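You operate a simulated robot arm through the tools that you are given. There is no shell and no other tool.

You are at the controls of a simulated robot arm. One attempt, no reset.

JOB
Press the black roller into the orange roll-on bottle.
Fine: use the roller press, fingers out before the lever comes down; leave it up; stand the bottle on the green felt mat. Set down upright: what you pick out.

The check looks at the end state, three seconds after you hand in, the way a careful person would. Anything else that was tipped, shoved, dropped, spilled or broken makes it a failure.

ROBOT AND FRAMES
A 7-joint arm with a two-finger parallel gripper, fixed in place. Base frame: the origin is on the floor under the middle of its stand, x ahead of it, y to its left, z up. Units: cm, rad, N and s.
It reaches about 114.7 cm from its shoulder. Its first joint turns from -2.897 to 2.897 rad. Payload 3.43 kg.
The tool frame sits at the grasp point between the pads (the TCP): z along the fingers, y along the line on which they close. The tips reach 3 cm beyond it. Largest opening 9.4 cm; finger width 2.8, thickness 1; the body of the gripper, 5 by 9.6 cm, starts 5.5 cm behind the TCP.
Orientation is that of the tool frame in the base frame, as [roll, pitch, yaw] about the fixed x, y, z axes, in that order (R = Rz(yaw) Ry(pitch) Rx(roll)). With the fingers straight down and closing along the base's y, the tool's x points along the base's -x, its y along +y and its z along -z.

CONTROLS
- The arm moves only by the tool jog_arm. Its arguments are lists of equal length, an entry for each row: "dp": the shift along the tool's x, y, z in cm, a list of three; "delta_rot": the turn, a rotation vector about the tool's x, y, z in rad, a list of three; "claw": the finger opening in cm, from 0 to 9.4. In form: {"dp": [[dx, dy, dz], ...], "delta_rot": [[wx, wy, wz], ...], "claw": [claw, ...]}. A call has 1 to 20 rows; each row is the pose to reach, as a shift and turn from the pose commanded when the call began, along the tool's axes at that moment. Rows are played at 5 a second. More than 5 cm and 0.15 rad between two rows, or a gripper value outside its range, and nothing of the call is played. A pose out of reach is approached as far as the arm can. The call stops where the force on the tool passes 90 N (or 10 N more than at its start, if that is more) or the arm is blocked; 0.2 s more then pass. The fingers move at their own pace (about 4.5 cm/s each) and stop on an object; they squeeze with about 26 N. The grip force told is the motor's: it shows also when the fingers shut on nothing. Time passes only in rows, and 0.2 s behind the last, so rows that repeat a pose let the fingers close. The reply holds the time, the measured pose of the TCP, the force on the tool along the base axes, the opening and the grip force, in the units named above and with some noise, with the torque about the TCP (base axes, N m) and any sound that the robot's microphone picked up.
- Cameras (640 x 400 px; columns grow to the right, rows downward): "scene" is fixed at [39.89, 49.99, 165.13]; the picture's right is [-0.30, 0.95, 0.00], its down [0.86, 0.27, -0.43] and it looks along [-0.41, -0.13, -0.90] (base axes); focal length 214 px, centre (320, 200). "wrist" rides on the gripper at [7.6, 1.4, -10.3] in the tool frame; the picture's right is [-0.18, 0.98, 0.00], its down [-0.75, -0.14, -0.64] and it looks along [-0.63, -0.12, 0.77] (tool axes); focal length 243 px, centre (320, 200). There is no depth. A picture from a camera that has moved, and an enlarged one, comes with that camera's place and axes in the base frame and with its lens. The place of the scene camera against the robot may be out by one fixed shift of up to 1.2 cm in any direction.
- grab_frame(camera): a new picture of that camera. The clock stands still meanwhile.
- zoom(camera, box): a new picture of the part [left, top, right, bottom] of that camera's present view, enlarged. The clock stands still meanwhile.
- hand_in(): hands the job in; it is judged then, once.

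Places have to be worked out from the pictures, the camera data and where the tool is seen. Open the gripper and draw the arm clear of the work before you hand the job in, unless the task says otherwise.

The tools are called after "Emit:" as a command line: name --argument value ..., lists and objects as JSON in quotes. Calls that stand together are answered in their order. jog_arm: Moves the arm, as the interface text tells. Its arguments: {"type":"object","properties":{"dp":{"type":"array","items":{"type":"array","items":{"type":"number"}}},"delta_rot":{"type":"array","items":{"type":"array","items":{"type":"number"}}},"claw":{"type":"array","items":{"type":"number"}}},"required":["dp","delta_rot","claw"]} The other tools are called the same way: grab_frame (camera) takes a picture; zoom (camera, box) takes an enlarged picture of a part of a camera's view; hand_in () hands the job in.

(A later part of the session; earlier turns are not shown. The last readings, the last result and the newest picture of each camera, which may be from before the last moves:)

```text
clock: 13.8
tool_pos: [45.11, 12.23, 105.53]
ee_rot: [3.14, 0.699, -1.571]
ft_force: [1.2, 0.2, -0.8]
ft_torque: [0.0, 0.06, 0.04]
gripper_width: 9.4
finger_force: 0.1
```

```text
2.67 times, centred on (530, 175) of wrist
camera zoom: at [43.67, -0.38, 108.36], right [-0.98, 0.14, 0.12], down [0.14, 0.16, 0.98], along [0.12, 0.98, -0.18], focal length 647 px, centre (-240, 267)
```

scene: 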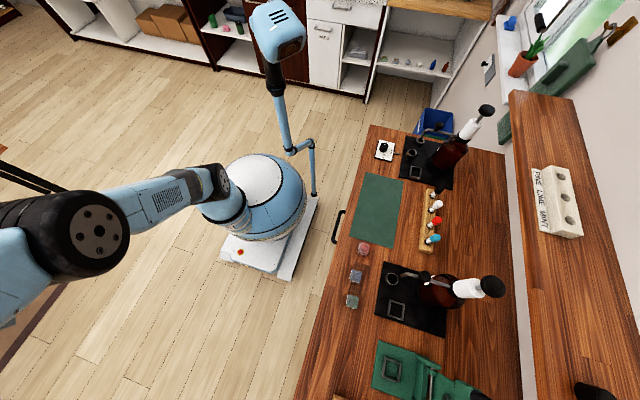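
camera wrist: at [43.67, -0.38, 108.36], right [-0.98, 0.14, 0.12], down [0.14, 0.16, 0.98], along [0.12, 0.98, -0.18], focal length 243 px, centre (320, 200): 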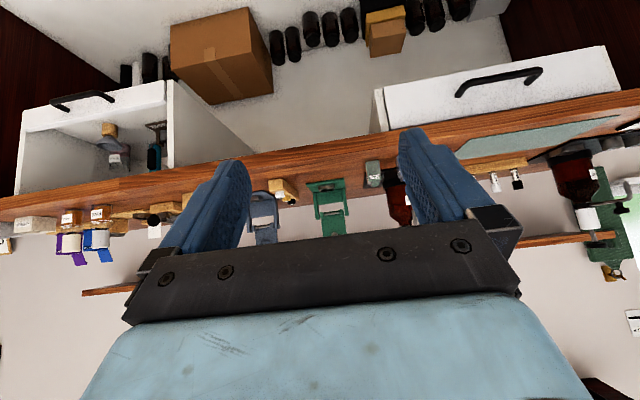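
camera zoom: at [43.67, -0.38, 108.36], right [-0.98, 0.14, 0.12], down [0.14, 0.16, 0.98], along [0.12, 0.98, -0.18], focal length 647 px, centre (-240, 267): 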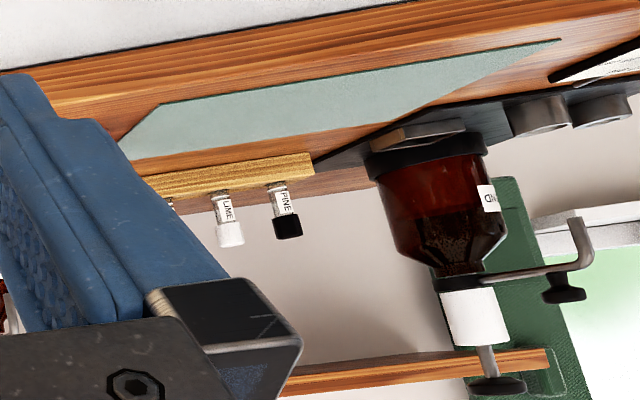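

No other bottle shows on the bench. I'll bring the wrist camera closer to the three bottles for a true-colour look at the reddish one.

Emit:
jog_arm --dp '[[-2.6, 3.1, 0.9], [-5.2, 6.2, 1.8], [-7.8, 9.3, 2.7], [-10.4, 12.4, 3.6], [-13, 15.5, 4.5], [-15.6, 18.6, 5.4], [-18.3, 22, 6.2]]' --delta_rot '[[0, 0, 0], [0, 0, 0], [0, 0, 0], [0, 0, 0], [0, 0, 0], [0, 0, 0], [0, 0, 0]]' --claw '[9.4, 9.4, 9.4, 9.4, 9.4, 9.4, 9.4]'

Emit:
grab_frame --camera "wrist"

Emit:
grab_frame --camera "scene"

```text
clock: 15.4
tool_pos: [23.52, 31.09, 114.0]
ee_rot: [3.14, 0.701, -1.573]
ft_force: [0.5, 0.8, -0.6]
ft_torque: [0.01, 0.06, 0.03]
gripper_width: 9.39
finger_force: 0.1
out of reach, approached as far as the arm can: row 1, 2, 3, 4, 5, 6, 7
```

```text
taken
camera wrist: at [22.0, 18.55, 116.95], right [-0.98, 0.14, 0.12], down [0.14, 0.16, 0.98], along [0.12, 0.98, -0.18], focal length 243 px, centre (320, 200)
```

wrist: 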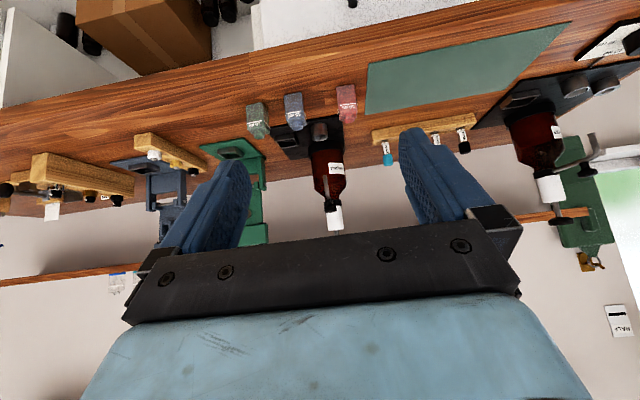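

```text
taken
```

scene: 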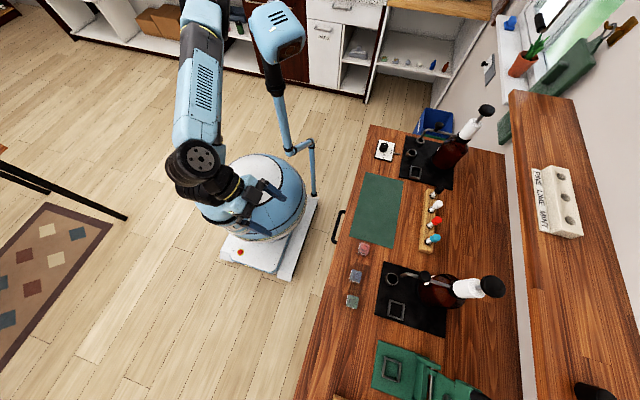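

Emit:
zoom --camera "wrist" --box '[235, 70, 375, 150]'

Emit:
zoom --camera "wrist" --box '[325, 70, 370, 130]'

Emit:
zoom --camera "wrist" --box '[0, 120, 270, 290]'

Emit:
zoom --camera "wrist" --box '[480, 20, 640, 220]'

```text
4.57 times, centred on (305, 110) of wrist
camera zoom: at [22.0, 18.55, 116.95], right [-0.98, 0.14, 0.12], down [0.14, 0.16, 0.98], along [0.12, 0.98, -0.18], focal length 1109 px, centre (389, 611)
```

zoom: 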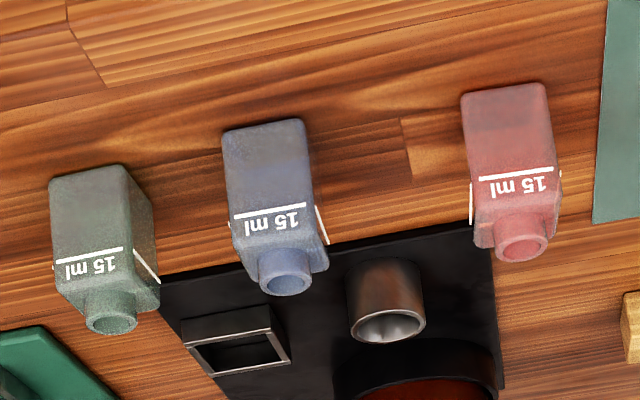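

```text
6.67 times, centred on (348, 100) of wrist
camera zoom: at [22.0, 18.55, 116.95], right [-0.98, 0.14, 0.12], down [0.14, 0.16, 0.98], along [0.12, 0.98, -0.18], focal length 1618 px, centre (137, 867)
```

zoom: 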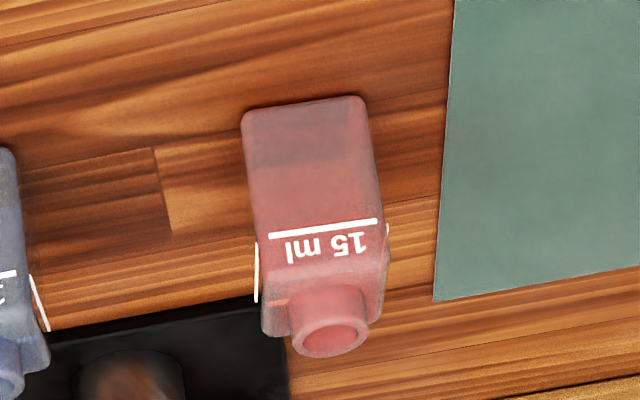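

```text
2.35 times, centred on (135, 205) of wrist
camera zoom: at [22.0, 18.55, 116.95], right [-0.98, 0.14, 0.12], down [0.14, 0.16, 0.98], along [0.12, 0.98, -0.18], focal length 571 px, centre (755, 188)
```

zoom: 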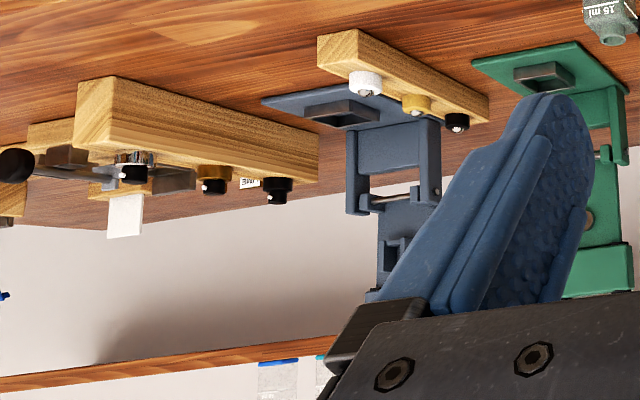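

```text
2.00 times, centred on (560, 120) of wrist
camera zoom: at [22.0, 18.55, 116.95], right [-0.98, 0.14, 0.12], down [0.14, 0.16, 0.98], along [0.12, 0.98, -0.18], focal length 485 px, centre (-160, 360)
```

zoom: 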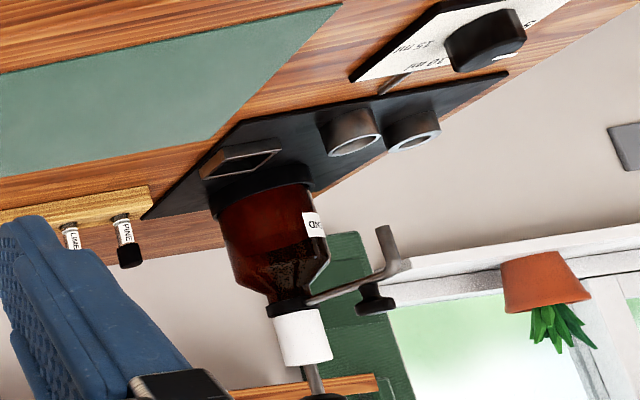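

The reddish bottle is the only warm-coloured one of the three 15 ml bottles. Before deciding, I'll check the table on the robot's other side (−y), first straightening up and moving to the middle.

Emit:
jog_arm --dp '[[0.8, -3.6, -3.1], [1.7, -7.2, -6.2], [2.6, -10.8, -9.3], [3.4, -14.4, -12.4], [4.3, -18, -15.5], [5.1, -21.5, -18.7]]' --delta_rot '[[0, 0.12, 0], [0, 0.24, 0], [0, 0.36, 0], [0, 0.48, 0], [0, 0.6, 0], [0, 0.7, 0]]' --claw '[9.4, 9.4, 9.4, 9.4, 9.4, 9.4]'

```text
clock: 16.8
tool_pos: [45.07, 15.04, 125.29]
ee_rot: [3.141, 0.0, -1.571]
ft_force: [-0.4, 0.8, 1.2]
ft_torque: [0.01, -0.04, 0.02]
gripper_width: 9.4
finger_force: 0.2
```

Now upright at (45, 15, 125). I'll turn the gripper about the vertical so the camera looks to −x/−y, to see the other side of the room.

Emit:
jog_arm --dp '[[0, 0, 0], [0, 0, 0], [0, 0, 0], [0, 0, 0], [0, 0, 0], [0, 0, 0], [0, 0, 0], [0, 0, 0], [0, 0, 0], [0, 0, 0], [0, 0, 0], [0, 0, 0], [0, 0, 0], [0, 0, 0], [0, 0, 0], [0, 0, 0], [0, 0, 0], [0, 0, 0]]' --delta_rot '[[0, 0, 0.14], [0, 0, 0.28], [0, 0, 0.42], [0, 0, 0.56], [0, 0, 0.7], [0, 0, 0.84], [0, 0, 0.98], [0, 0, 1.12], [0, 0, 1.26], [0, 0, 1.4], [0, 0, 1.54], [0, 0, 1.68], [0, 0, 1.82], [0, 0, 1.96], [0, 0, 2.1], [0, 0, 2.24], [0, 0, 2.38], [0, 0, 2.52]]' --claw '[9.4, 9.4, 9.4, 9.4, 9.4, 9.4, 9.4, 9.4, 9.4, 9.4, 9.4, 9.4, 9.4, 9.4, 9.4, 9.4, 9.4, 9.4]'

Emit:
grab_frame --camera "wrist"

```text
clock: 20.6
tool_pos: [45.1, 15.02, 125.13]
ee_rot: [-3.139, -0.003, 2.19]
ft_force: [1.3, -0.5, 0.5]
ft_torque: [-0.01, -0.01, -0.01]
gripper_width: 9.43
finger_force: 0.1
```

```text
taken
camera wrist: at [41.77, 21.94, 135.25], right [0.91, 0.42, 0.0], down [0.32, -0.7, 0.64], along [0.27, -0.58, -0.77], focal length 243 px, centre (320, 200)
```

wrist: 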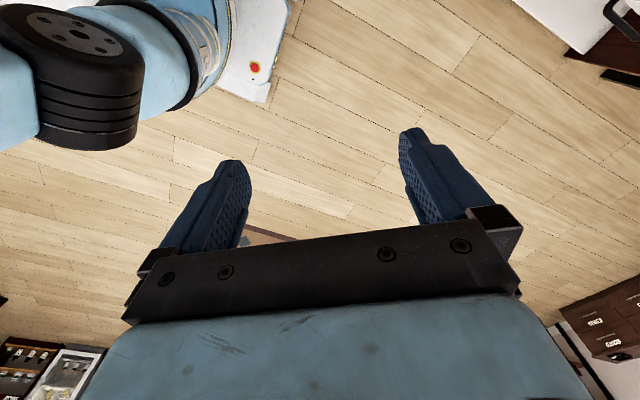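

Emit:
zoom --camera "wrist" --box '[0, 260, 180, 400]'

Emit:
zoom --camera "scene" --box '[0, 120, 160, 260]'

```text
2.86 times, centred on (90, 330) of wrist
camera zoom: at [41.77, 21.94, 135.25], right [0.91, 0.42, 0.0], down [0.32, -0.7, 0.64], along [0.27, -0.58, -0.77], focal length 693 px, centre (977, -171)
```

zoom: 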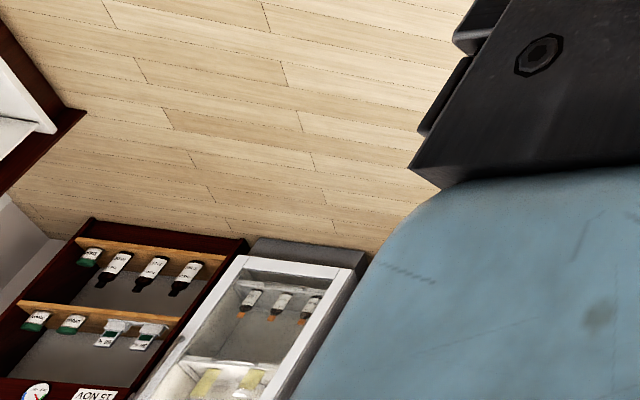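

```text
2.86 times, centred on (80, 190) of scene
camera zoom: at [39.89, 49.99, 165.13], right [-0.3, 0.95, 0.0], down [0.86, 0.27, -0.43], along [-0.41, -0.13, -0.9], focal length 613 px, centre (1006, 229)
```

zoom: 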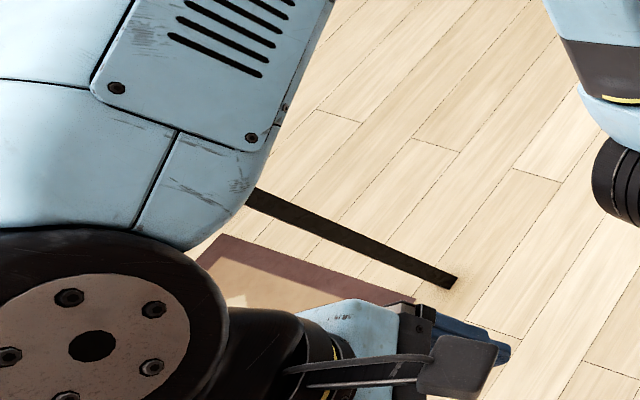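

The other furniture is well out of reach, so the only roll-on bottle that can be meant is the warm-coloured (orange-red) 15 ml one on the bench. Now I'll go look at the green press head-on, with the camera facing +y.

Emit:
jog_arm --dp '[[1.1, 1.1, -0.2], [2.1, 2.2, -0.4], [3.2, 3.3, -0.5], [4.2, 4.4, -0.7], [5.3, 5.5, -0.9], [6.4, 6.6, -1], [7.4, 7.7, -1.2], [8.5, 8.8, -1.3], [9.6, 9.9, -1.5], [10.6, 10.9, -1.7], [11.7, 12, -1.8], [12.7, 13.1, -2], [13.8, 14.2, -2.2], [14.9, 15.3, -2.3], [15.9, 16.4, -2.5], [17, 17.5, -2.7], [18, 18.6, -2.8], [19.1, 19.7, -3]]' --delta_rot '[[0, 0, -0.14], [0, 0, -0.28], [0, 0, -0.42], [0, 0, -0.56], [0, 0, -0.7], [0, 0, -0.84], [0, 0, -0.98], [0, 0, -1.12], [0, 0, -1.26], [0, 0, -1.4], [0, 0, -1.54], [0, 0, -1.68], [0, 0, -1.82], [0, 0, -1.96], [0, 0, -2.1], [0, 0, -2.24], [0, 0, -2.38], [0, 0, -2.52]]' --claw '[9.4, 9.4, 9.4, 9.4, 9.4, 9.4, 9.4, 9.4, 9.4, 9.4, 9.4, 9.4, 9.4, 9.4, 9.4, 9.4, 9.4, 9.4]'

Emit:
grab_frame --camera "wrist"

Emit:
zoom --camera "wrist" --box '[240, 80, 420, 240]'

Emit:
zoom --camera "wrist" --box '[400, 40, 600, 200]'

```text
clock: 24.4
tool_pos: [50.09, 42.01, 127.92]
ee_rot: [3.141, 0.002, -1.568]
ft_force: [-0.8, 0.1, -1.3]
ft_torque: [0.01, -0.01, -0.01]
gripper_width: 9.4
finger_force: 0.1
```

```text
taken
camera wrist: at [48.62, 34.37, 138.2], right [-0.98, 0.18, 0.0], down [0.14, 0.75, 0.64], along [0.12, 0.63, -0.77], focal length 243 px, centre (320, 200)
```

wrist: 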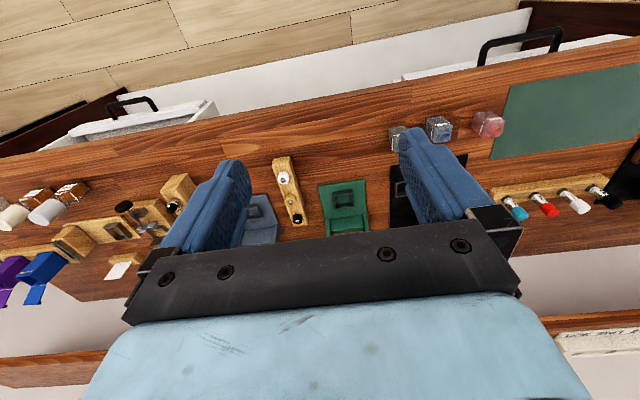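

```text
2.50 times, centred on (330, 160) of wrist
camera zoom: at [48.62, 34.37, 138.2], right [-0.98, 0.18, 0.0], down [0.14, 0.75, 0.64], along [0.12, 0.63, -0.77], focal length 606 px, centre (295, 300)
```

zoom: 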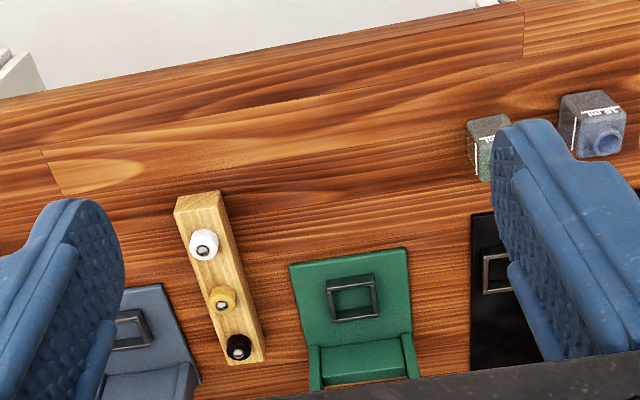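

```text
2.50 times, centred on (500, 120) of wrist
camera zoom: at [48.62, 34.37, 138.2], right [-0.98, 0.18, 0.0], down [0.14, 0.75, 0.64], along [0.12, 0.63, -0.77], focal length 606 px, centre (-130, 400)
```

zoom: 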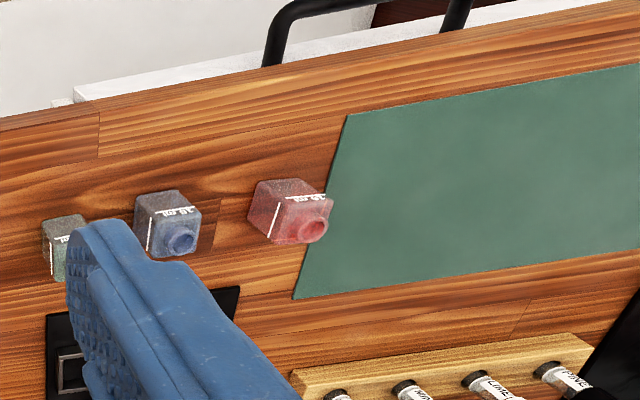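

The green press and the roller tray are now central. I'll tilt the camera up for a side view of the press lever and handle.

Emit:
jog_arm --dp '[[2, 0, 1.5], [4, 0, 3], [6, 0, 4.5], [8, 0, 6], [9, 0, 7], [10, 0, 8]]' --delta_rot '[[0, -0.1, 0], [0, -0.2, 0], [0, -0.3, 0], [0, -0.4, 0], [0, -0.5, 0], [0, -0.6, 0]]' --claw '[9.4, 9.4, 9.4, 9.4, 9.4, 9.4]'

Emit:
grab_frame --camera "wrist"

Emit:
zoom --camera "wrist" --box '[240, 100, 420, 240]'

```text
clock: 25.8
tool_pos: [50.01, 32.01, 119.96]
ee_rot: [-3.14, 0.602, -1.57]
ft_force: [-0.6, -0.5, -0.1]
ft_torque: [-0.04, -0.04, -0.01]
gripper_width: 9.41
finger_force: 0.0
```

```text
taken
camera wrist: at [48.6, 19.81, 123.99], right [-0.98, 0.15, 0.1], down [0.14, 0.26, 0.96], along [0.12, 0.95, -0.27], focal length 243 px, centre (320, 200)
```

wrist: 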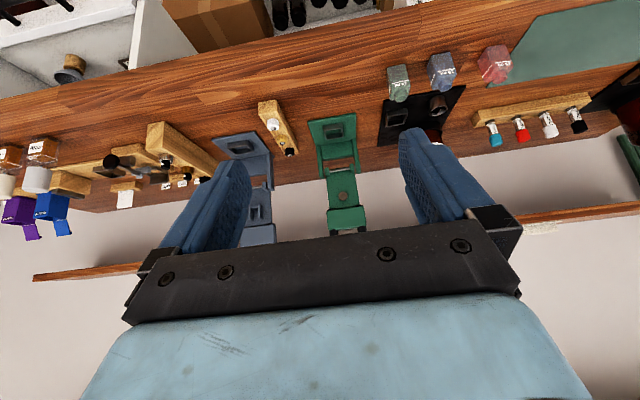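

```text
2.86 times, centred on (330, 170) of wrist
camera zoom: at [48.6, 19.81, 123.99], right [-0.98, 0.15, 0.1], down [0.14, 0.26, 0.96], along [0.12, 0.95, -0.27], focal length 693 px, centre (291, 286)
```

zoom: 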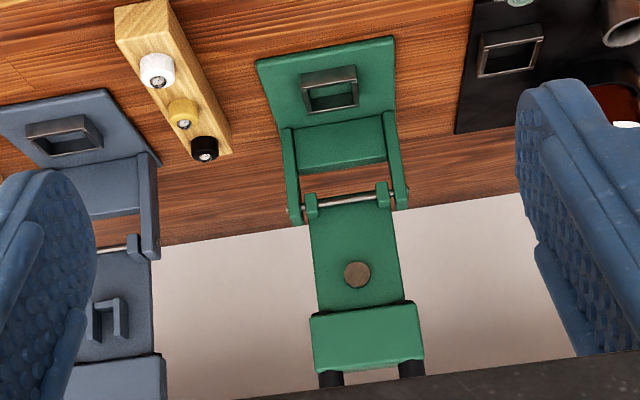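

The press has a base plate with a square nest near (50, 74), side cheeks with a hinge axle, and the lever stands up with its plunger disc facing the front. Now I'll straighten and move over the orange-red bottle at about (19.8, 59.2) to view it from above.

Emit:
jog_arm --dp '[[-2.1, 3, 1.7], [-4.2, 6, 3.4], [-6.3, 9, 5.1], [-8.4, 12, 6.8], [-10.5, 15, 8.5], [-12.6, 18, 10.1], [-14.7, 21, 11.8], [-16.8, 24, 13.5], [-18.9, 27, 15.2], [-21.1, 30, 16.9]]' --delta_rot '[[0, 0.1, 0], [0, 0.2, 0], [0, 0.3, 0], [0, 0.4, 0], [0, 0.5, 0], [0, 0.6, 0], [0, 0.602, 0], [0, 0.602, 0], [0, 0.602, 0], [0, 0.602, 0]]' --claw '[9.4, 9.4, 9.4, 9.4, 9.4, 9.4, 9.4, 9.4, 9.4, 9.4]'

Emit:
grab_frame --camera "wrist"

Emit:
zoom --camera "wrist" --box '[240, 60, 400, 160]'

```text
clock: 28.0
tool_pos: [19.85, 58.83, 118.09]
ee_rot: [3.141, 0.0, -1.571]
ft_force: [0.2, -0.9, 0.8]
ft_torque: [0.04, 0.02, 0.03]
gripper_width: 9.37
finger_force: 0.0
```

```text
taken
camera wrist: at [18.46, 51.11, 128.22], right [-0.98, 0.18, 0.0], down [0.14, 0.75, 0.64], along [0.12, 0.63, -0.77], focal length 243 px, centre (320, 200)
```

wrist: 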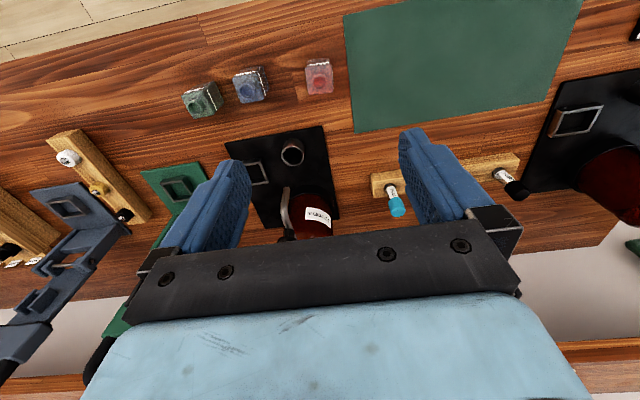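

```text
4.00 times, centred on (320, 110) of wrist
camera zoom: at [18.46, 51.11, 128.22], right [-0.98, 0.18, 0.0], down [0.14, 0.75, 0.64], along [0.12, 0.63, -0.77], focal length 970 px, centre (320, 560)
```

zoom: 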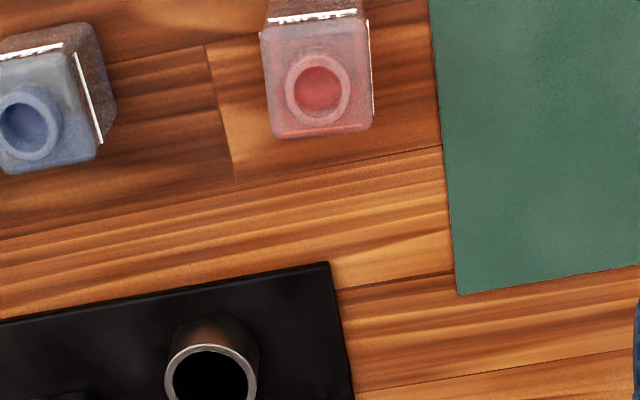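

The bottle is axis-aligned, about 3.4 cm square, with its neck near (20.0, 59.0). I'll also zoom on the press nest visible here, to estimate its wall height.

Emit:
zoom --camera "wrist" --box '[130, 140, 230, 230]'

Emit:
zoom --camera "wrist" --box '[295, 45, 345, 105]'

Emit:
zoom --camera "scene" --box '[360, 330, 500, 400]'

```text
4.44 times, centred on (180, 185) of wrist
camera zoom: at [18.46, 51.11, 128.22], right [-0.98, 0.18, 0.0], down [0.14, 0.75, 0.64], along [0.12, 0.63, -0.77], focal length 1078 px, centre (942, 267)
```

zoom: 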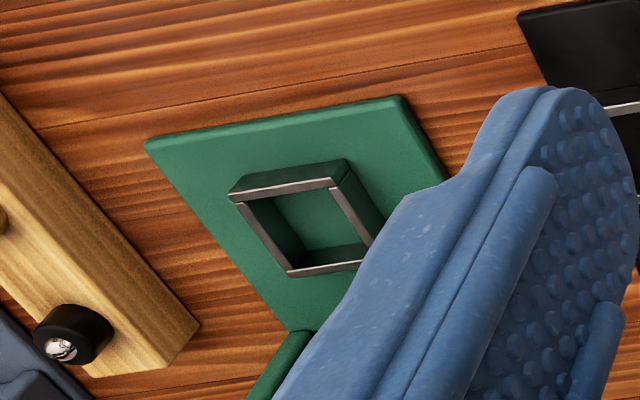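

```text
6.67 times, centred on (320, 75) of wrist
camera zoom: at [18.46, 51.11, 128.22], right [-0.98, 0.18, 0.0], down [0.14, 0.75, 0.64], along [0.12, 0.63, -0.77], focal length 1618 px, centre (320, 1033)
```

zoom: 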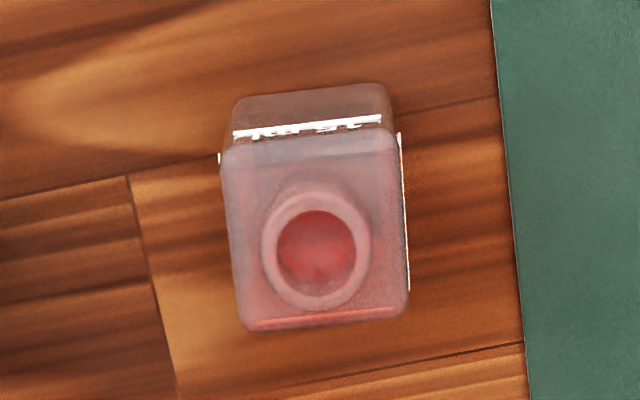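

```text
4.57 times, centred on (430, 365) of scene
camera zoom: at [39.89, 49.99, 165.13], right [-0.3, 0.95, 0.0], down [0.86, 0.27, -0.43], along [-0.41, -0.13, -0.9], focal length 980 px, centre (-183, -554)
```

zoom: 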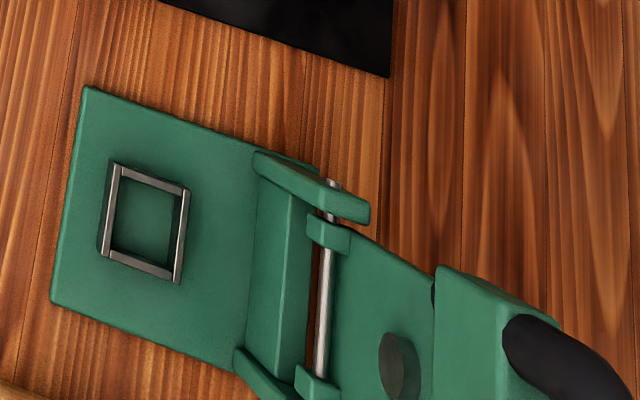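

Nest walls look about 1.4 cm tall, so I'll grip the bottle high (tips ~2.4 cm above its base). I'll descend partway over the bottle and check alignment.

Emit:
jog_arm --dp '[[-0.1, -0.1, 4], [-0.2, -0.1, 8], [-0.2, -0.1, 12], [-0.2, -0.1, 15]]' --delta_rot '[[0, 0, 0], [0, 0, 0], [0, 0, 0], [0, 0, 0]]' --claw '[8, 7, 7, 7]'

Emit:
grab_frame --camera "wrist"

Emit:
zoom --camera "wrist" --box '[240, 60, 400, 180]'

```text
clock: 29.0
tool_pos: [19.97, 58.99, 103.09]
ee_rot: [3.141, -0.001, -1.571]
ft_force: [0.6, 0.1, 0.8]
ft_torque: [0.03, -0.02, -0.01]
gripper_width: 6.99
finger_force: 0.0
```

```text
taken
camera wrist: at [18.46, 51.26, 113.31], right [-0.98, 0.18, 0.0], down [0.14, 0.75, 0.64], along [0.12, 0.63, -0.77], focal length 243 px, centre (320, 200)
```

wrist: 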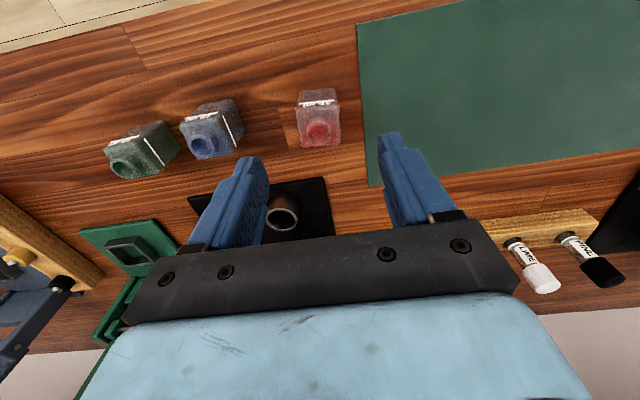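

```text
3.33 times, centred on (320, 120) of wrist
camera zoom: at [18.46, 51.26, 113.31], right [-0.98, 0.18, 0.0], down [0.14, 0.75, 0.64], along [0.12, 0.63, -0.77], focal length 809 px, centre (320, 467)
```

zoom: 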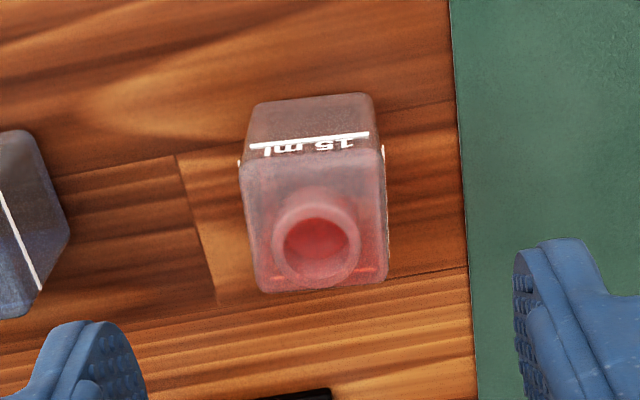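

The bottle is centred between the fingers (neck near x≈19.9, y≈58.9). I'll descend to z≈95 and close on the upper body.

Emit:
jog_arm --dp '[[0, 0, 3], [0, 0, 6], [0, 0, 8.1], [0, 0, 8.1], [0, 0, 8.1], [0, 0, 8.1], [0, 0, 8.1]]' --delta_rot '[[0, 0, 0], [0, 0, 0], [0, 0, 0], [0, 0, 0], [0, 0, 0], [0, 0, 0], [0, 0, 0]]' --claw '[7, 7, 7, 3, 2.5, 2.5, 2.5]'

Emit:
grab_frame --camera "wrist"

Emit:
zoom --camera "wrist" --box '[240, 100, 400, 220]'

```text
clock: 30.6
tool_pos: [19.92, 59.12, 94.89]
ee_rot: [-3.141, 0.0, -1.57]
ft_force: [-0.5, -0.1, 1.0]
ft_torque: [0.0, 0.01, 0.02]
gripper_width: 3.78
finger_force: 26.3
```

```text
taken
camera wrist: at [18.48, 51.46, 105.14], right [-0.98, 0.18, 0.0], down [0.14, 0.75, 0.64], along [0.12, 0.63, -0.77], focal length 243 px, centre (320, 200)
```

wrist: 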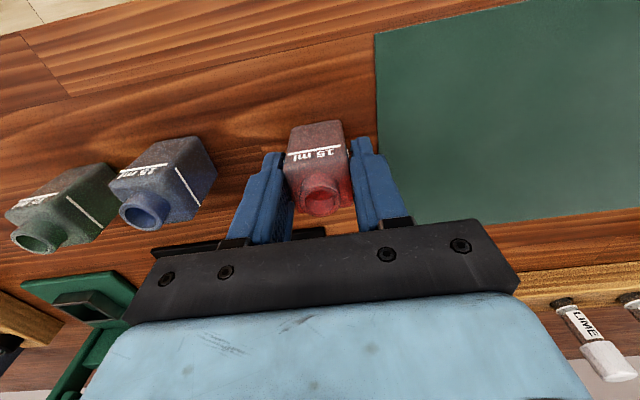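

```text
3.33 times, centred on (320, 160) of wrist
camera zoom: at [18.48, 51.46, 105.14], right [-0.98, 0.18, 0.0], down [0.14, 0.75, 0.64], along [0.12, 0.63, -0.77], focal length 809 px, centre (320, 333)
```

zoom: 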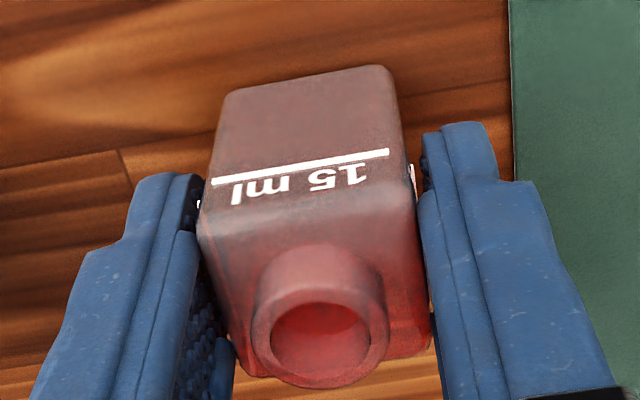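

Gripped (3.8 cm wide, 26 N). I'll lift straight up, keep clear of the dispenser spout, and carry the bottle over to hover above the green press nest.

Emit:
jog_arm --dp '[[0, 0, -5], [0, 0, -10], [0.5, 0, -14.9], [2, 0, -19.5], [3.5, -2, -22.5], [4, -6.5, -23], [4, -11.5, -23], [4, -16.5, -23], [3, -21.4, -23], [0, -25, -23], [-4, -28, -22], [-8, -29.6, -20.5], [-11.5, -29.7, -18.5], [-13.5, -29.7, -17.5]]' --delta_rot '[[0, 0, 0], [0, 0, 0], [0, 0, 0], [0, 0, 0], [0, 0, 0], [0, 0, 0], [0, 0, 0], [0, 0, 0], [0, 0, 0], [0, 0, 0], [0, 0, 0], [0, 0, 0], [0, 0, 0], [0, 0, 0]]' --claw '[2.5, 2.5, 2.5, 2.5, 2.5, 2.5, 2.5, 2.5, 2.5, 2.5, 2.5, 2.5, 2.5, 2.5]'

Emit:
grab_frame --camera "wrist"

Emit:
zoom --camera "wrist" --box '[240, 40, 420, 220]'

Emit:
grab_frame --camera "scene"

```text
refused: row 11 steps farther than a row can; nothing moved
```

```text
taken
camera wrist: at [18.48, 51.46, 105.14], right [-0.98, 0.18, 0.0], down [0.14, 0.75, 0.64], along [0.12, 0.63, -0.77], focal length 243 px, centre (320, 200)
```

wrist: 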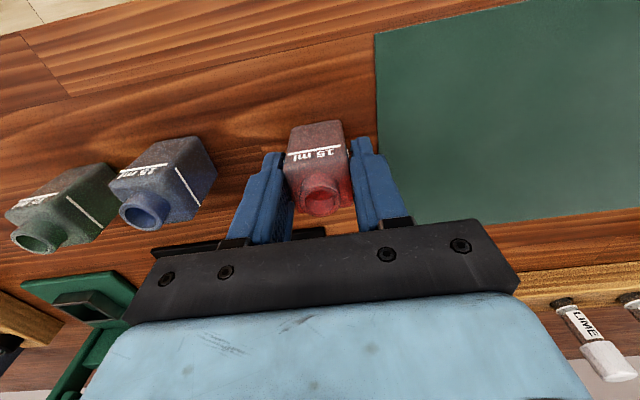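

```text
2.22 times, centred on (330, 130) of wrist
camera zoom: at [18.48, 51.46, 105.14], right [-0.98, 0.18, 0.0], down [0.14, 0.75, 0.64], along [0.12, 0.63, -0.77], focal length 539 px, centre (298, 356)
```

zoom: 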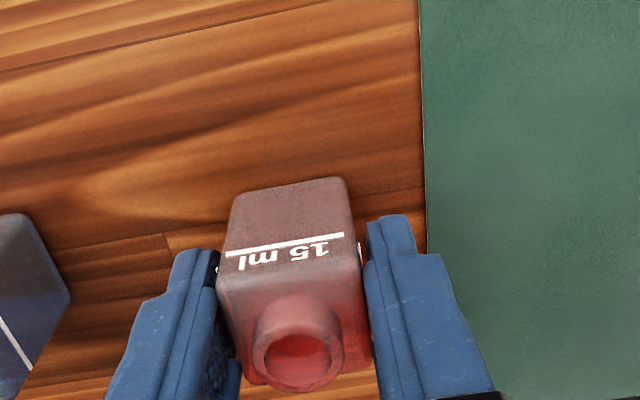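

```text
taken
```

scene: 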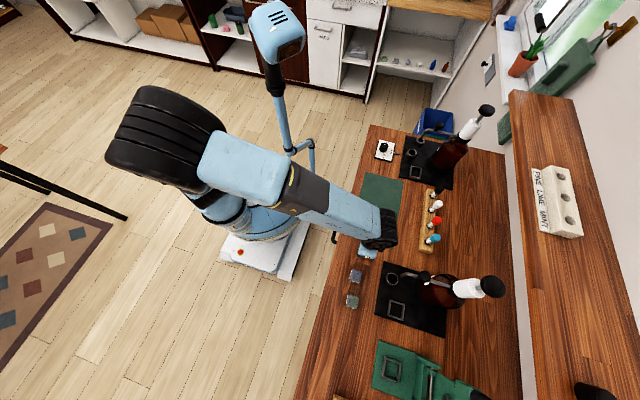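

One row step was a bit too long, so nothing moved. I'll resend with smaller steps: lift first, then carry along −y-shifted path and over to the press.

Emit:
jog_arm --dp '[[0, 0, -4], [0, 0, -8], [0, 0, -12], [1, 0, -16], [2.5, 0, -20], [4, -2, -22.5], [4, -6, -23], [4, -10, -23], [4, -14, -23], [3, -18, -23], [1.5, -22, -23], [-0.5, -25.5, -23], [-3.5, -28, -22.5], [-7, -29.6, -21.5], [-10.5, -29.7, -19.5], [-13.5, -29.7, -17.5]]' --delta_rot '[[0, 0, 0], [0, 0, 0], [0, 0, 0], [0, 0, 0], [0, 0, 0], [0, 0, 0], [0, 0, 0], [0, 0, 0], [0, 0, 0], [0, 0, 0], [0, 0, 0], [0, 0, 0], [0, 0, 0], [0, 0, 0], [0, 0, 0], [0, 0, 0]]' --claw '[2.5, 2.5, 2.5, 2.5, 2.5, 2.5, 2.5, 2.5, 2.5, 2.5, 2.5, 2.5, 2.5, 2.5, 2.5, 2.5]'

Emit:
grab_frame --camera "wrist"

Emit:
zoom --camera "wrist" --box '[240, 40, 420, 220]'

Emit:
grab_frame --camera "scene"

```text
clock: 34.0
tool_pos: [49.98, 72.71, 112.45]
ee_rot: [3.14, -0.001, -1.57]
ft_force: [0.4, -0.7, 0.1]
ft_torque: [0.02, 0.03, 0.0]
gripper_width: 3.81
finger_force: 25.8
```

```text
taken
camera wrist: at [48.39, 64.92, 122.62], right [-0.98, 0.18, 0.0], down [0.14, 0.75, 0.64], along [0.12, 0.63, -0.77], focal length 243 px, centre (320, 200)
```

wrist: 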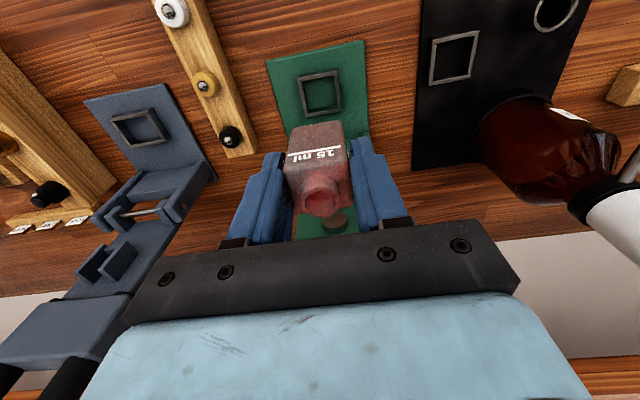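

```text
2.22 times, centred on (330, 130) of wrist
camera zoom: at [48.39, 64.92, 122.62], right [-0.98, 0.18, 0.0], down [0.14, 0.75, 0.64], along [0.12, 0.63, -0.77], focal length 539 px, centre (298, 356)
```

zoom: 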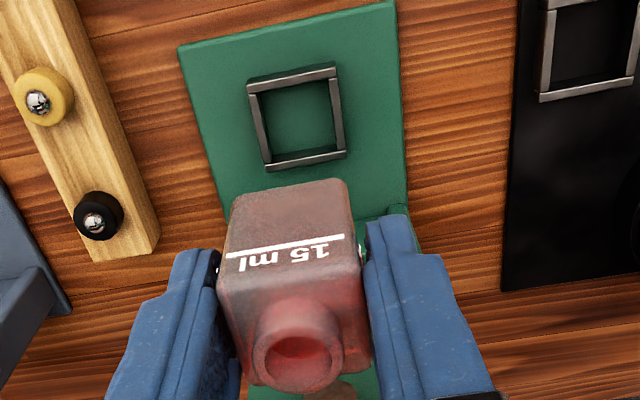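

```text
taken
```

scene: 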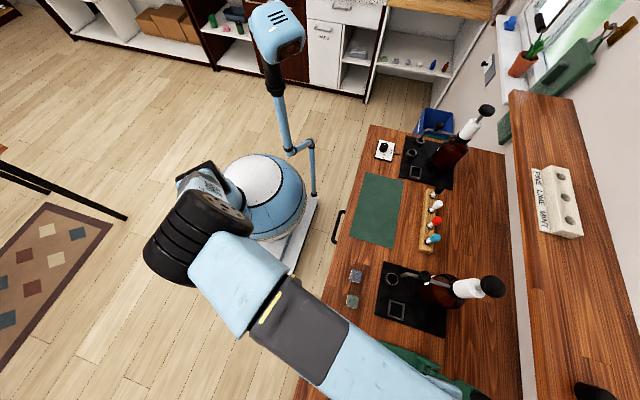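

The bottle hovers just short of the nest. I'll zoom in more closely to measure the bottle-to-nest offset.

Emit:
zoom --camera "wrist" --box '[275, 55, 375, 125]'

Emit:
zoom --camera "wrist" --box '[260, 110, 390, 240]'

Emit:
zoom --camera "scene" --box '[340, 320, 520, 400]'

```text
5.71 times, centred on (325, 90) of wrist
camera zoom: at [48.39, 64.92, 122.62], right [-0.98, 0.18, 0.0], down [0.14, 0.75, 0.64], along [0.12, 0.63, -0.77], focal length 1386 px, centre (291, 829)
```

zoom: 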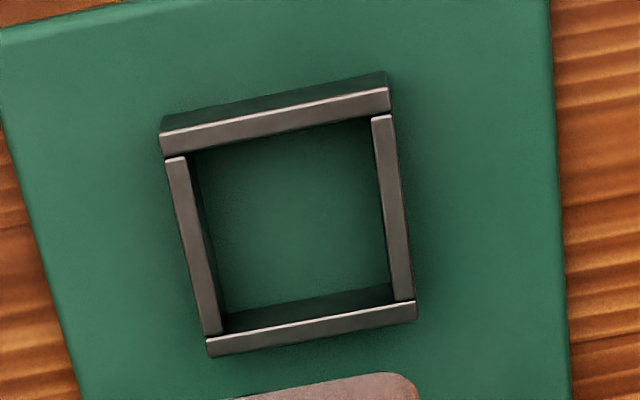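

```text
3.08 times, centred on (325, 175) of wrist
camera zoom: at [48.39, 64.92, 122.62], right [-0.98, 0.18, 0.0], down [0.14, 0.75, 0.64], along [0.12, 0.63, -0.77], focal length 746 px, centre (305, 277)
```

zoom: 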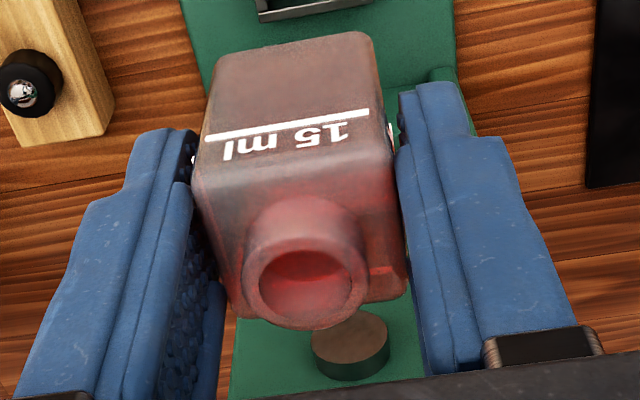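

```text
3.56 times, centred on (430, 360) of scene
camera zoom: at [39.89, 49.99, 165.13], right [-0.3, 0.95, 0.0], down [0.86, 0.27, -0.43], along [-0.41, -0.13, -0.9], focal length 763 px, centre (-71, -369)
```

zoom: 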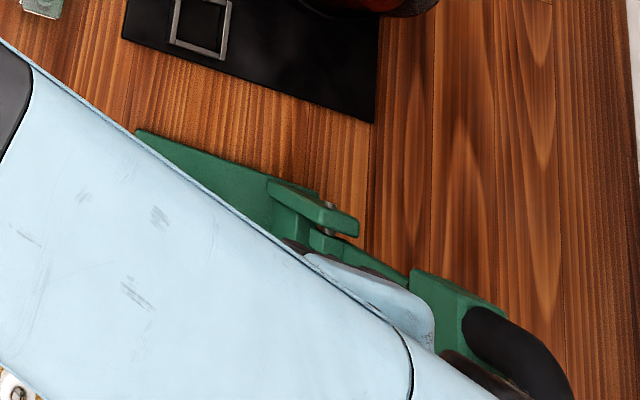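

The nest centre sits about (+0.15, +1.3) from the TCP, and the bottle is gripped about 0.55 cm to the +y side of the TCP. I'll shift by (+0.15, +0.74), descend until the bottle's base is just above the nest rim, and look again.

Emit:
jog_arm --dp '[[-0.4, -0.1, 3], [-0.74, -0.15, 6], [-0.74, -0.15, 9], [-0.74, -0.15, 11], [-0.74, -0.15, 12.5]]' --delta_rot '[[0, 0, 0], [0, 0, 0], [0, 0, 0], [0, 0, 0], [0, 0, 0]]' --claw '[2.5, 2.5, 2.5, 2.5, 2.5]'

Emit:
grab_frame --camera "wrist"

Emit:
zoom --camera "wrist" --box '[260, 90, 390, 190]'

Emit:
zoom --camera "scene" --box '[340, 300, 520, 400]'

```text
clock: 35.2
tool_pos: [49.71, 73.39, 99.99]
ee_rot: [-3.142, 0.001, -1.571]
ft_force: [-0.3, -0.8, -1.2]
ft_torque: [-0.01, -0.03, -0.04]
gripper_width: 3.79
finger_force: 25.6
```

```text
taken
camera wrist: at [48.43, 65.67, 110.11], right [-0.98, 0.18, 0.0], down [0.14, 0.75, 0.64], along [0.12, 0.63, -0.77], focal length 243 px, centre (320, 200)
```

wrist: 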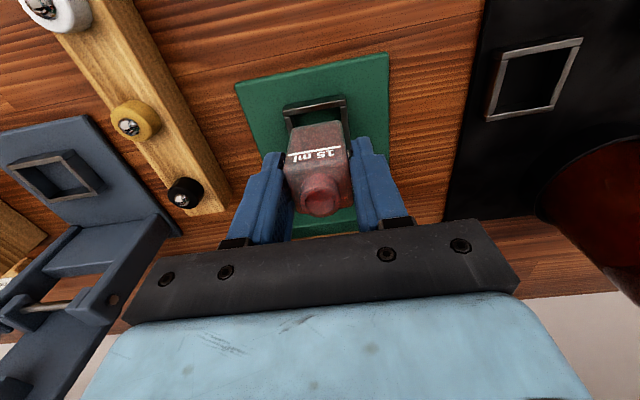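

```text
4.00 times, centred on (325, 140) of wrist
camera zoom: at [48.43, 65.67, 110.11], right [-0.98, 0.18, 0.0], down [0.14, 0.75, 0.64], along [0.12, 0.63, -0.77], focal length 970 px, centre (300, 440)
```

zoom: 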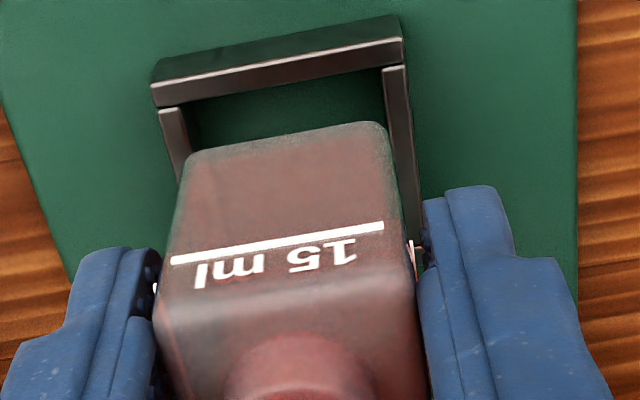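

```text
3.56 times, centred on (430, 350) of scene
camera zoom: at [39.89, 49.99, 165.13], right [-0.3, 0.95, 0.0], down [0.86, 0.27, -0.43], along [-0.41, -0.13, -0.9], focal length 763 px, centre (-71, -333)
```

zoom: 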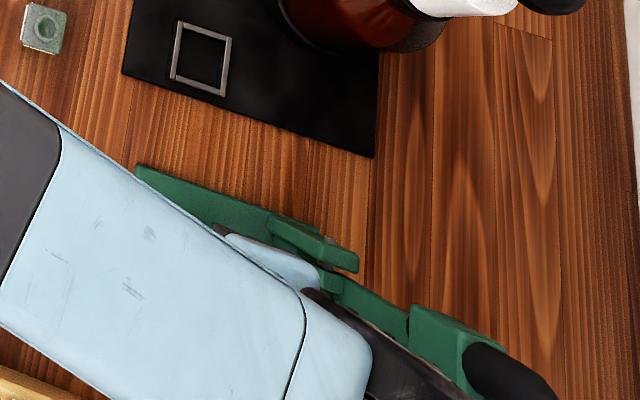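

Very close: the bottle seems ~0.2 cm too far to −y. I'll shift +0.22 in y and descend another 1.2 cm so that the base is just over the rim, then compare again.

Emit:
jog_arm --dp '[[-0.22, 0, 0], [-0.22, 0, 0.6], [-0.22, 0, 1.2], [-0.22, 0, 1.2]]' --delta_rot '[[0, 0, 0], [0, 0, 0], [0, 0, 0], [0, 0, 0]]' --claw '[2.5, 2.5, 2.5, 2.5]'

Emit:
zoom --camera "wrist" --box '[270, 90, 370, 165]'

Emit:
grab_frame --camera "wrist"

```text
clock: 36.2
tool_pos: [49.81, 73.7, 98.68]
ee_rot: [-3.141, 0.0, -1.571]
ft_force: [0.2, 0.5, -0.8]
ft_torque: [0.03, 0.01, 0.0]
gripper_width: 3.8
finger_force: 26.0
```

```text
5.33 times, centred on (320, 128) of wrist
camera zoom: at [48.41, 65.93, 108.93], right [-0.98, 0.18, 0.0], down [0.14, 0.75, 0.64], along [0.12, 0.63, -0.77], focal length 1294 px, centre (320, 587)
```

zoom: 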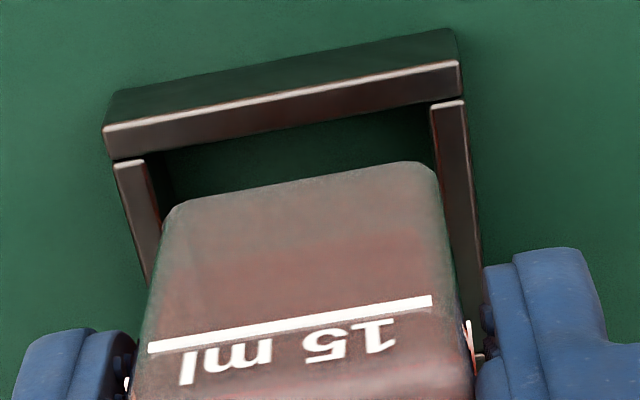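

```text
taken
camera wrist: at [48.41, 65.93, 108.93], right [-0.98, 0.18, 0.0], down [0.14, 0.75, 0.64], along [0.12, 0.63, -0.77], focal length 243 px, centre (320, 200)
```

wrist: 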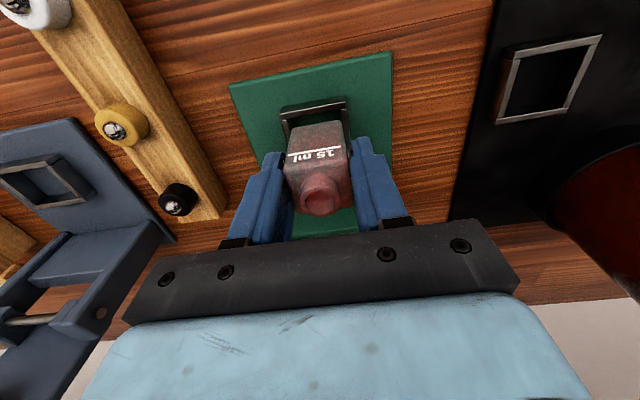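

The nest rim is at z≈92.0 with about 0.15 cm of clearance per side; the bottle needs about +0.1 in x. I'll make that shift and descend gently into the nest, watching the force.

Emit:
jog_arm --dp '[[0, -0.1, 0], [0, -0.1, 0.5], [0, -0.1, 1.0], [0, -0.1, 1.4], [0, -0.1, 1.8]]' --delta_rot '[[0, 0, 0], [0, 0, 0], [0, 0, 0], [0, 0, 0], [0, 0, 0]]' --claw '[2.5, 2.5, 2.5, 2.5, 2.5]'

Emit:
zoom --camera "wrist" --box '[270, 90, 370, 165]'

```text
clock: 37.4
tool_pos: [49.95, 73.62, 97.16]
ee_rot: [-3.14, 0.0, -1.57]
ft_force: [0.6, -2.7, 10.5]
ft_torque: [-0.37, 0.02, -0.02]
gripper_width: 3.81
finger_force: 26.0
```

```text
5.33 times, centred on (320, 128) of wrist
camera zoom: at [48.51, 65.92, 107.31], right [-0.98, 0.18, 0.0], down [0.14, 0.75, 0.64], along [0.12, 0.63, -0.77], focal length 1294 px, centre (320, 587)
```

zoom: 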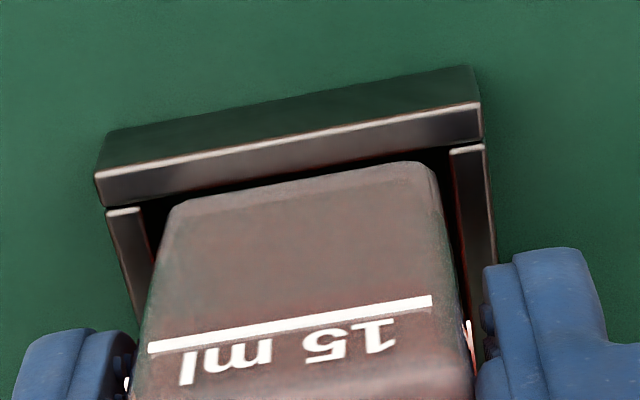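

I feel a 10 N contact at the front (−y) side of the base, so the front edge is catching the rim. I'll lift slightly, shift +0.17 in y and +0.05 in x, and try again.

Emit:
jog_arm --dp '[[0, 0, -0.4], [-0.17, -0.05, -0.4], [-0.17, -0.05, 0], [-0.17, -0.05, 0.3], [-0.17, -0.05, 0.5]]' --delta_rot '[[0, 0, 0], [0, 0, 0], [0, 0, 0], [0, 0, 0], [0, 0, 0]]' --claw '[2.5, 2.5, 2.5, 2.5, 2.5]'

Emit:
zoom --camera "wrist" --box '[270, 90, 370, 165]'

```text
clock: 38.6
tool_pos: [50.0, 73.89, 96.41]
ee_rot: [3.14, -0.001, -1.572]
ft_force: [-0.4, 1.5, -1.0]
ft_torque: [-0.01, 0.0, -0.03]
gripper_width: 3.79
finger_force: 26.1
```

```text
5.33 times, centred on (320, 128) of wrist
camera zoom: at [48.51, 66.12, 106.58], right [-0.98, 0.18, 0.0], down [0.14, 0.75, 0.64], along [0.12, 0.63, -0.77], focal length 1294 px, centre (320, 587)
```

zoom: 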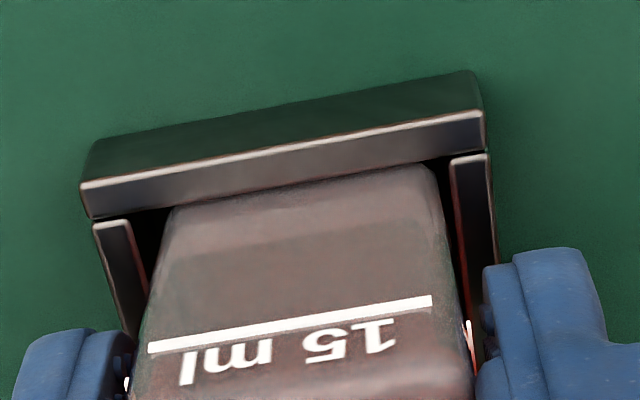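

The base slipped inside the nest with no contact force. I'll lower the last bit in small steps until it touches the floor of the nest.

Emit:
jog_arm --dp '[[0, 0, 0.2], [0, 0, 0.4], [0, 0, 0.55]]' --delta_rot '[[0, 0, 0], [0, 0, 0], [0, 0, 0]]' --claw '[2.5, 2.5, 2.5]'

Emit:
zoom --camera "wrist" --box '[270, 90, 370, 165]'

```text
clock: 39.4
tool_pos: [49.86, 73.86, 96.01]
ee_rot: [3.141, -0.001, -1.57]
ft_force: [0.4, 0.4, -1.9]
ft_torque: [-0.01, 0.05, 0.01]
gripper_width: 3.79
finger_force: 25.9
```

```text
5.33 times, centred on (320, 128) of wrist
camera zoom: at [48.55, 66.09, 106.19], right [-0.98, 0.18, 0.0], down [0.14, 0.75, 0.64], along [0.12, 0.63, -0.77], focal length 1294 px, centre (320, 587)
```

zoom: 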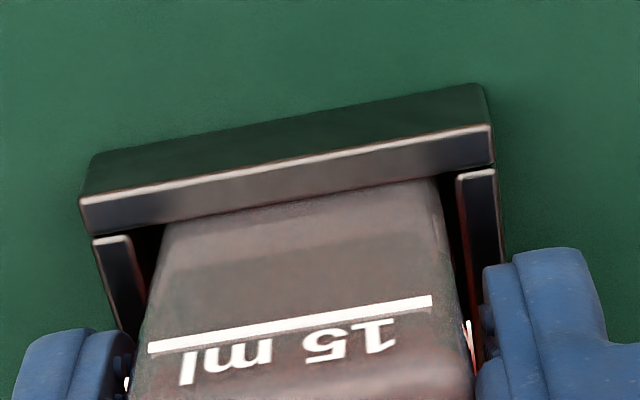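

Still free of contact at z≈96.0 and the base is clearly inside the nest. I'll continue down in small steps to seat it.

Emit:
jog_arm --dp '[[0, 0, 0.15], [0, 0, 0.3], [0, 0, 0.45]]' --delta_rot '[[0, 0, 0], [0, 0, 0], [0, 0, 0]]' --claw '[2.5, 2.5, 2.5]'

Emit:
zoom --camera "wrist" --box '[260, 90, 390, 190]'

```text
clock: 40.2
tool_pos: [49.96, 73.71, 95.57]
ee_rot: [-3.141, 0.002, -1.571]
ft_force: [0.5, 1.3, 15.6]
ft_torque: [0.05, -0.01, -0.02]
gripper_width: 3.8
finger_force: 25.7
```

```text
4.00 times, centred on (325, 140) of wrist
camera zoom: at [48.55, 66.08, 105.79], right [-0.98, 0.18, 0.0], down [0.14, 0.75, 0.64], along [0.12, 0.63, -0.77], focal length 970 px, centre (300, 440)
```

zoom: 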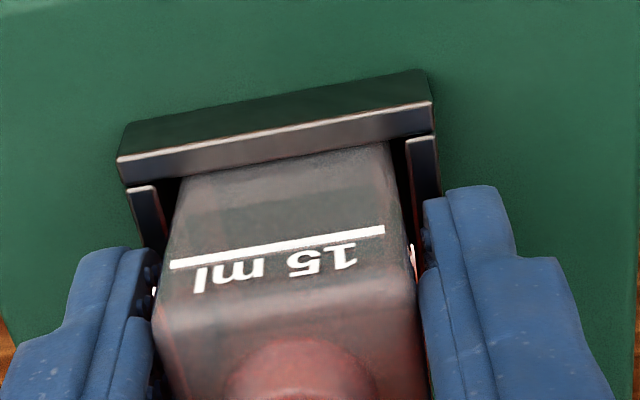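

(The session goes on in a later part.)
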